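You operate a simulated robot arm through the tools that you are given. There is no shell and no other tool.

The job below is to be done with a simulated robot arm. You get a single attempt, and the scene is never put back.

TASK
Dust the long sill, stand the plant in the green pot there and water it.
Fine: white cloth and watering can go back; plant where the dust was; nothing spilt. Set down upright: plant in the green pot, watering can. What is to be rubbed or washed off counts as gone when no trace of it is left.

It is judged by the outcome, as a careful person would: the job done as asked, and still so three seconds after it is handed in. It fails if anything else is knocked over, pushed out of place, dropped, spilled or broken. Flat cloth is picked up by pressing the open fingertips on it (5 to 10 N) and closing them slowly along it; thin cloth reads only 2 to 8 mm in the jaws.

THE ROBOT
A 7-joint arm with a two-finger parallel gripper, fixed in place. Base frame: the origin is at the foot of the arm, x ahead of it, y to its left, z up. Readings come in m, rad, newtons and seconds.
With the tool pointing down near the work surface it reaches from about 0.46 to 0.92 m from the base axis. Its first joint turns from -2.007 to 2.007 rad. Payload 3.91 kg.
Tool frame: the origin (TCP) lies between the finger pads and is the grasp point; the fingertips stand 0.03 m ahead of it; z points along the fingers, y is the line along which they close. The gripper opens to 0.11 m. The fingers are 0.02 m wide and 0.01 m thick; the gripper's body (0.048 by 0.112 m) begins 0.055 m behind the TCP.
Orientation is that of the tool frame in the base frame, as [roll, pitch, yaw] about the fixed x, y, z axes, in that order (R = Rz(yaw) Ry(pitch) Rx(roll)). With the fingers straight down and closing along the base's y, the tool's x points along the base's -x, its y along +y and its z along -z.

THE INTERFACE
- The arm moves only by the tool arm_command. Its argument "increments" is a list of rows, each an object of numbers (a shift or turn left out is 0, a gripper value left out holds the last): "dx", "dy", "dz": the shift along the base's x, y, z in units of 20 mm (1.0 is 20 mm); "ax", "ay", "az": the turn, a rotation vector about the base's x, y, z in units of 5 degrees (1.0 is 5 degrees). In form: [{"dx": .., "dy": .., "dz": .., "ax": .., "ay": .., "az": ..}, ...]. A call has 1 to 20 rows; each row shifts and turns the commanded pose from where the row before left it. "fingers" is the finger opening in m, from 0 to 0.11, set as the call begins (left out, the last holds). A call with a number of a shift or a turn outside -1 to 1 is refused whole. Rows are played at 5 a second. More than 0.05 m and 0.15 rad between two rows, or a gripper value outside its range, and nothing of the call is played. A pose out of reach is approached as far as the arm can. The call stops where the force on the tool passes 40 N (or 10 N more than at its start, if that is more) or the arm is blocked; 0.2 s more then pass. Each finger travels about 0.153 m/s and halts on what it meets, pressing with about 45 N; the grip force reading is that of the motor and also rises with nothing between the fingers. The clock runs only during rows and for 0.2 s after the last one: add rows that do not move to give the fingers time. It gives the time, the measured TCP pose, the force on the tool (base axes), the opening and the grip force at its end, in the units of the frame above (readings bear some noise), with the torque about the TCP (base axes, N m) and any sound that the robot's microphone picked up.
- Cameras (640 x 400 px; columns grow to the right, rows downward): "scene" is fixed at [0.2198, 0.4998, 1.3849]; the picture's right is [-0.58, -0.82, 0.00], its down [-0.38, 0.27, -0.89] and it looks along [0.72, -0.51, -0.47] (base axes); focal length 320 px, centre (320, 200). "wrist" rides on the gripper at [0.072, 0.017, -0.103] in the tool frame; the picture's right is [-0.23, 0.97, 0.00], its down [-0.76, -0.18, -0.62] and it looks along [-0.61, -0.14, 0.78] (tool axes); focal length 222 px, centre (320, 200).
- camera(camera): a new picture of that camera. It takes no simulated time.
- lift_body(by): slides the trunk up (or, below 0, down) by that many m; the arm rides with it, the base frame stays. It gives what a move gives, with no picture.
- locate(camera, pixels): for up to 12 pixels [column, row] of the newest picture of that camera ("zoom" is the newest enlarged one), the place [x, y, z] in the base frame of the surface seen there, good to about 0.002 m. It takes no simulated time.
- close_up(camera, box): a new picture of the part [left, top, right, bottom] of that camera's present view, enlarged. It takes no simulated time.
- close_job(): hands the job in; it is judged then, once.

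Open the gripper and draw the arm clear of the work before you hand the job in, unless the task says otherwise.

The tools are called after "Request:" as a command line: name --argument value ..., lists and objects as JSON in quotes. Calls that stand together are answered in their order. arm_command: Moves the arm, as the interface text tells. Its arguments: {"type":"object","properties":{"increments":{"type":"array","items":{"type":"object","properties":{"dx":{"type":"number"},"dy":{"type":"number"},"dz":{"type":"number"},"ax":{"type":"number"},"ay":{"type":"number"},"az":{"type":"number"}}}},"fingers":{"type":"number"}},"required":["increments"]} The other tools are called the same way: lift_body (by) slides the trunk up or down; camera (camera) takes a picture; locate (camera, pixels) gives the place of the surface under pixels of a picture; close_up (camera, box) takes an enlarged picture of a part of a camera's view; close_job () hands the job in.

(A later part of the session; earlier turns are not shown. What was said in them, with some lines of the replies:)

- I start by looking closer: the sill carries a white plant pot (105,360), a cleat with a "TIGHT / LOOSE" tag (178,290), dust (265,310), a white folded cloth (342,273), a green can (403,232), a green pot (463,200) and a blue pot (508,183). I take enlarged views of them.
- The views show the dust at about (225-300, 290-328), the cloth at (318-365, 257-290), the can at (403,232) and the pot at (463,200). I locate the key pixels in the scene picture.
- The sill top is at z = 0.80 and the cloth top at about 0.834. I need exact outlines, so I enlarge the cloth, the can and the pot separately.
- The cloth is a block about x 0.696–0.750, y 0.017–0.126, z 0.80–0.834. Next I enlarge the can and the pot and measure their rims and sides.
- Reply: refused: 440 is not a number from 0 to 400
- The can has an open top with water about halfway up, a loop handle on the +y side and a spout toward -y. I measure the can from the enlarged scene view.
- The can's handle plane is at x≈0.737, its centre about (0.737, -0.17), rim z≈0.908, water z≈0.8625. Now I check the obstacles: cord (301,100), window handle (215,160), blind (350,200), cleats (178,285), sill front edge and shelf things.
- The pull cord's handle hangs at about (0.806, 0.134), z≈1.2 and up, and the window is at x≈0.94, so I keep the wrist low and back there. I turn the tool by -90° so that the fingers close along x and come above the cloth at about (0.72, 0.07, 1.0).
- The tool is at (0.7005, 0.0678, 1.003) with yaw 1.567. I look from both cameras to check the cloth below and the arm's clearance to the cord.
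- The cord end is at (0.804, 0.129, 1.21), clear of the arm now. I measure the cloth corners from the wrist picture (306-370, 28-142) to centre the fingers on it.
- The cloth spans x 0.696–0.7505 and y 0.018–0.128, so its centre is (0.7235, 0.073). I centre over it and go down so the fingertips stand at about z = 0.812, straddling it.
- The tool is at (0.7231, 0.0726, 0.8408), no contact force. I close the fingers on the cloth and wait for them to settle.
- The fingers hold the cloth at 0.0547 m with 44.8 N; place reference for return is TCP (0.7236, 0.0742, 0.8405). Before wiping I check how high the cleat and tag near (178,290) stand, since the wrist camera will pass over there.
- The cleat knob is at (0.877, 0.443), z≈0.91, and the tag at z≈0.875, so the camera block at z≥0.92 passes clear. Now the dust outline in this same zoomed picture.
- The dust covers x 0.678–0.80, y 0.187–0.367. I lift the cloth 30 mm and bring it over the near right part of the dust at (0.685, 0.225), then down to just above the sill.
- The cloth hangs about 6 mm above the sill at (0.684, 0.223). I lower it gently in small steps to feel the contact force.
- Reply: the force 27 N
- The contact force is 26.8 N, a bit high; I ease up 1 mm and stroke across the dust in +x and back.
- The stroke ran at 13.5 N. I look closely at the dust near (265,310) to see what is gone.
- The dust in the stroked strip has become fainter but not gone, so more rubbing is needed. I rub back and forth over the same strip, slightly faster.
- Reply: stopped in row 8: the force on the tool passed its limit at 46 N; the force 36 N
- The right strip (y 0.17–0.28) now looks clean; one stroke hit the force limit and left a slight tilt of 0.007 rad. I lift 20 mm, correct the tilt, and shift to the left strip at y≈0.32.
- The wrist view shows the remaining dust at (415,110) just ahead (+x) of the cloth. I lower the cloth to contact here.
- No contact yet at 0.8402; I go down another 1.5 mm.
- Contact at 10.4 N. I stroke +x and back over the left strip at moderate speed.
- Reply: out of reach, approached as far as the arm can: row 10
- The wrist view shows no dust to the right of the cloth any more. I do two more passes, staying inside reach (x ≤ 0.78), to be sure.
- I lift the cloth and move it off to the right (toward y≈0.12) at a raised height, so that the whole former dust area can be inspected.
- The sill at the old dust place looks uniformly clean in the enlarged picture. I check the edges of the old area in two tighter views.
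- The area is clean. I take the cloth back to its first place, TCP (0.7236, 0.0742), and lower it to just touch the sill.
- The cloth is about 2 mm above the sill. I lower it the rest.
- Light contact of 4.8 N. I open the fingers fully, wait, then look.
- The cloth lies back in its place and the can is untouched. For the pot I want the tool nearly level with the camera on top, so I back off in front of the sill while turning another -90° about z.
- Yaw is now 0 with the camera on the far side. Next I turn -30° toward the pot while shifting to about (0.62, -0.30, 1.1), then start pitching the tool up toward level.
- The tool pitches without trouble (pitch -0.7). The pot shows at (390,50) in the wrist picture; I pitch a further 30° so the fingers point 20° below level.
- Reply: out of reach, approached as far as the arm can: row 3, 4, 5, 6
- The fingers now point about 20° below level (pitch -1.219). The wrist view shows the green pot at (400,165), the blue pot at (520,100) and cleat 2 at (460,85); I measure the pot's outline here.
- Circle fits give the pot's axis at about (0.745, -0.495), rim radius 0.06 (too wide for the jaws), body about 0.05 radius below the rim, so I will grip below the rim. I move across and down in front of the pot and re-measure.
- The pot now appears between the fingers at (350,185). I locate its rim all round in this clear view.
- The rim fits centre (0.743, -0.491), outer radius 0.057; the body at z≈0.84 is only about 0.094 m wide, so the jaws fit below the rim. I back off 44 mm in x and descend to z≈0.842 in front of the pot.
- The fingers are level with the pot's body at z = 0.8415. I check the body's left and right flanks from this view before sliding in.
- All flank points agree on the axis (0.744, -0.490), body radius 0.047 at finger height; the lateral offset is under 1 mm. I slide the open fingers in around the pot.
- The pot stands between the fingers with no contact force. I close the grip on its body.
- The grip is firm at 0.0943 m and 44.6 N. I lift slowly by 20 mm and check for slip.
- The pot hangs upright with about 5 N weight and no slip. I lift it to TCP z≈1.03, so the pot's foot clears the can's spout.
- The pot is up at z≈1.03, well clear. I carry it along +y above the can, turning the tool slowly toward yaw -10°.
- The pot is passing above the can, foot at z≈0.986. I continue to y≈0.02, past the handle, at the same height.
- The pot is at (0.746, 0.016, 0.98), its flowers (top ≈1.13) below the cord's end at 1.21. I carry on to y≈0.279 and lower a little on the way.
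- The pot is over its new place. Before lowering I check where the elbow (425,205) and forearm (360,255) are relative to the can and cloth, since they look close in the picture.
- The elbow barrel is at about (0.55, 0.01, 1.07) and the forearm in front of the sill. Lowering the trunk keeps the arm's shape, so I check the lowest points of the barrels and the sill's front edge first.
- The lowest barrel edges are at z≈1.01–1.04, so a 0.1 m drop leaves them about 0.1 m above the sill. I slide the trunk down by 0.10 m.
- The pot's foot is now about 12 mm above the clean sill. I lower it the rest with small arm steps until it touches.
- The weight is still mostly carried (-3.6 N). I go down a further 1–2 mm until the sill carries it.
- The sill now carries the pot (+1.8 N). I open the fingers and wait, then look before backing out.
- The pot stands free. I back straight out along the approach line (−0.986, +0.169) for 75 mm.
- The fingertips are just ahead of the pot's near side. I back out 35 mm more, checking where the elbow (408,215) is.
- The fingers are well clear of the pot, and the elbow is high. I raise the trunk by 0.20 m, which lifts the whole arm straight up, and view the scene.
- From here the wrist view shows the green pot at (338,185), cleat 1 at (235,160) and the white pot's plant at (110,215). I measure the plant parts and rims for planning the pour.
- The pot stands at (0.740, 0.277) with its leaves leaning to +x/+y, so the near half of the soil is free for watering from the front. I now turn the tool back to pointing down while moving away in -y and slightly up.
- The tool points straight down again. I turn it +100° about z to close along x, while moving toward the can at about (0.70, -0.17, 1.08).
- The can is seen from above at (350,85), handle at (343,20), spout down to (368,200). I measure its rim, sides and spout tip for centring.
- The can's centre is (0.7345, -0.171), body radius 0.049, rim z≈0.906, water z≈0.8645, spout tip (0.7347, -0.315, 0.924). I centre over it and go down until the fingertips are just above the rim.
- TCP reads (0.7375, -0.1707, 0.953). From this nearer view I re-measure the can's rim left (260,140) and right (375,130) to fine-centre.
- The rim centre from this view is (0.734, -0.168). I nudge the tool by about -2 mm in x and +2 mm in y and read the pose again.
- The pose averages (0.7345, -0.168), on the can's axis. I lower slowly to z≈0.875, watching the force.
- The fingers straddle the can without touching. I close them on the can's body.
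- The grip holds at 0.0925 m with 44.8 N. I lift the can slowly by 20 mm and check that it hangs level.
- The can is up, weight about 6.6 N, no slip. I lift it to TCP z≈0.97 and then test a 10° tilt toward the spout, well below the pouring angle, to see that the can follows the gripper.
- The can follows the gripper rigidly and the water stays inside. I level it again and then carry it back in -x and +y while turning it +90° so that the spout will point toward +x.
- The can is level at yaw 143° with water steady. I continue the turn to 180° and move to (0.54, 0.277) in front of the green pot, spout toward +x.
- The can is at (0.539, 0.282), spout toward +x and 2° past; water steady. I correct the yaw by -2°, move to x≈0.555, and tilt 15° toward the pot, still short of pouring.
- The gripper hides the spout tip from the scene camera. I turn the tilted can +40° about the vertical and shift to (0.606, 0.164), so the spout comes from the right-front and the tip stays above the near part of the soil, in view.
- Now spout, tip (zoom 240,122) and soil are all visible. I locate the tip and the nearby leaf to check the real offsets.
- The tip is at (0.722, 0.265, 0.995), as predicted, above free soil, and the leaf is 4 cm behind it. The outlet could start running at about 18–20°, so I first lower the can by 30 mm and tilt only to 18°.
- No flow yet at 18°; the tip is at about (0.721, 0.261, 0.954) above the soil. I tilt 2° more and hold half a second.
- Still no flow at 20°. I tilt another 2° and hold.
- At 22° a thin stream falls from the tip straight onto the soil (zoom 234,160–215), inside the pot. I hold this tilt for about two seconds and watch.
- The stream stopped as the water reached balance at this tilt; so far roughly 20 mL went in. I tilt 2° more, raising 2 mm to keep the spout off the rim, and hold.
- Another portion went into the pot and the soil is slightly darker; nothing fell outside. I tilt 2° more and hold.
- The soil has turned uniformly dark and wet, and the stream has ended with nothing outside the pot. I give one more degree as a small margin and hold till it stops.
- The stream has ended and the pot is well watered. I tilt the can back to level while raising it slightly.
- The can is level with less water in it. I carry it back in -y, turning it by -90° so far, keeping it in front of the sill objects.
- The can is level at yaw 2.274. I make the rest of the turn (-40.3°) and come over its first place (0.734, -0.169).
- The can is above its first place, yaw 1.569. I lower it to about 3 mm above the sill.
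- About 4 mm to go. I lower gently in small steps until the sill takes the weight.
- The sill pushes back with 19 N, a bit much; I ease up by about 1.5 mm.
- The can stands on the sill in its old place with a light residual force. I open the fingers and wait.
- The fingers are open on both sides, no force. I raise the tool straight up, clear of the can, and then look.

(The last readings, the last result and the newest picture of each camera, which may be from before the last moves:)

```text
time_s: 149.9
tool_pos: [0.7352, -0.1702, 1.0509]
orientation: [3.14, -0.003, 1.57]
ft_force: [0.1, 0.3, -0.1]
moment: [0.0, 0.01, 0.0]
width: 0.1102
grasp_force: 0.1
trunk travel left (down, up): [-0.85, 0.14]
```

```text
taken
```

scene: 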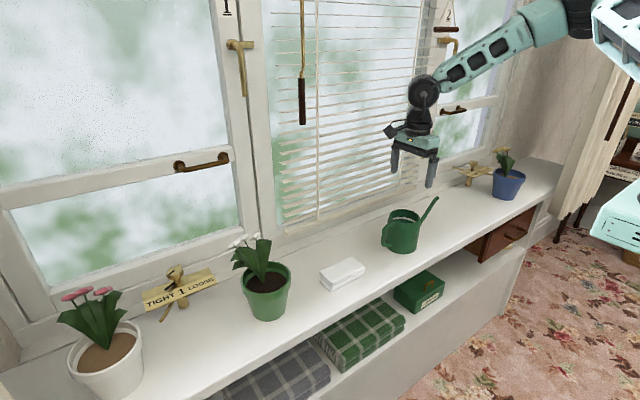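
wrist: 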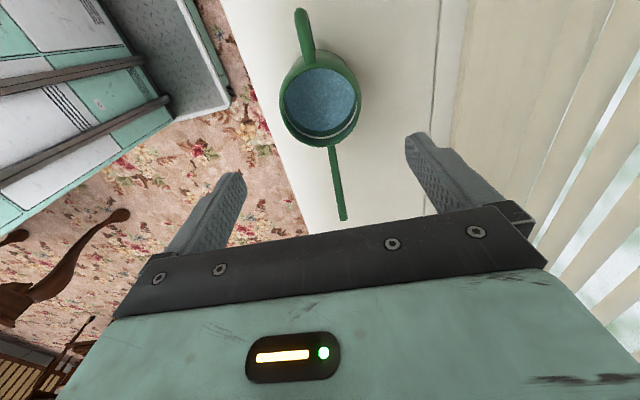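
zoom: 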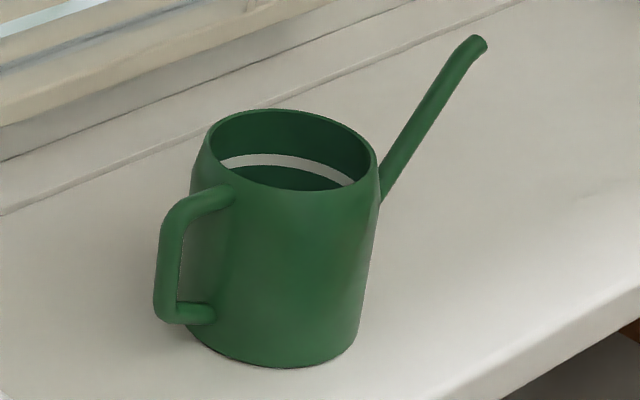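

The can stands upright in its old place. I notice a faint mark near (457,224), where the pot used to stand, so I look closely there, and around the plant for spills.

Request:
close_up --camera "scene" --box '[430, 185, 500, 235]'

Request:
close_up --camera "scene" --box '[210, 225, 330, 335]'

Request:
close_up --camera "scene" --box '[300, 240, 400, 310]'

```text
8.00 times, centred on (465, 210) of scene
```

zoom: 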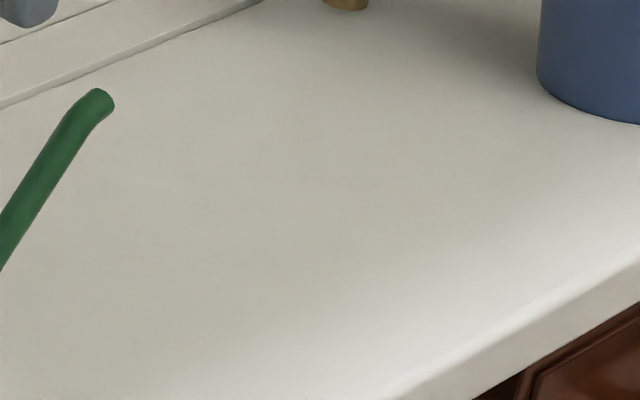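

```text
3.64 times, centred on (270, 280) of scene
```

zoom: 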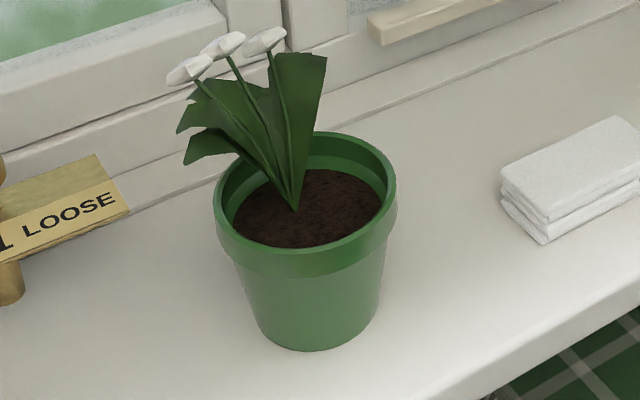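

```text
5.71 times, centred on (350, 275) of scene
```

zoom: 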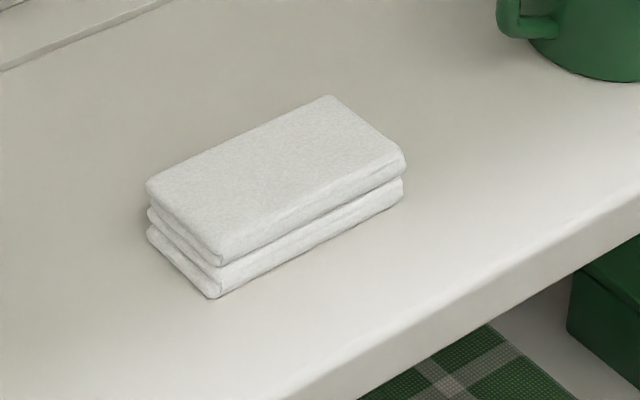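

The sill is clean everywhere: no mark, no spill; cloth, can and plant stand as wanted. I draw the arm back and up, clear of the work.

Request:
arm_command --increments '[{"dz": 0.6}, {"dz": 0.6}, {"dx": -0.5, "dz": 0.6}, {"dx": -0.7, "dz": 0.6}, {"dx": -0.8, "dz": 0.4}, {"dx": -0.8, "dz": 0.4}, {"dx": -0.8, "dz": 0.3}, {"dx": -0.8}, {"dx": -0.8}, {"dx": -0.8}, {"dx": -0.8}, {"dx": -0.6}, {"dx": -0.3}, {"dx": 0}, {"dx": 0}, {"dx": 0}]'

Request:
camera --camera "scene"

Request:
close_up --camera "scene" --box '[190, 230, 350, 340]'

```text
time_s: 153.3
tool_pos: [0.5811, -0.1683, 1.1218]
orientation: [3.138, -0.001, 1.571]
ft_force: [0.4, -0.8, 0.0]
moment: [-0.05, 0.0, -0.01]
width: 0.11
grasp_force: 0.1
trunk travel left (down, up): [-0.85, 0.14]
```

```text
taken
```

scene: 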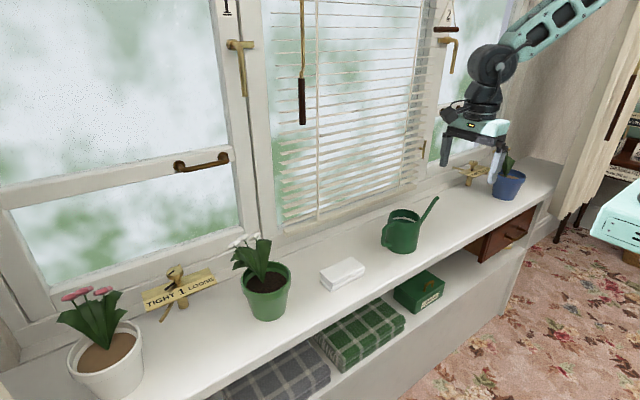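

```text
3.64 times, centred on (270, 285) of scene
```

zoom: 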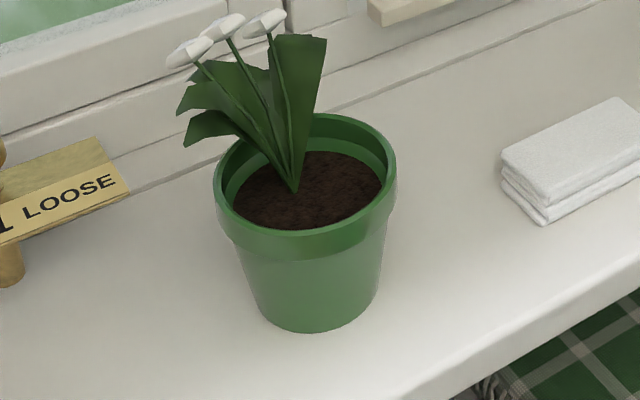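

The last pictures show the plant at (265,293) standing watered on the dusted place, the cloth at (342,273) and the can at (403,232) back in their places, everything upright and dry, with the arm clear and the gripper open. I hand the job in.

Request:
close_job

```text
The job is handed in.
```

I dusted the sill, moved the plant in the green pot to where the dust had been, and watered it. The job is handed in. I haven't seen a verdict, so this is what the last pictures showed.

- **Dust:** no trace of it showed in the close-up pictures of that part of the sill.
- **Plant:** it stands upright on the dusted spot. The soil is dark and wet all over, after roughly 100 to 150 mL of water.
- **Cloth and watering can:** both are back where they started, and the can is upright.
- **Spills and other objects:** I saw no water outside the pot, and nothing else looked moved or knocked over.

The gripper is open and the arm is clear of the sill.
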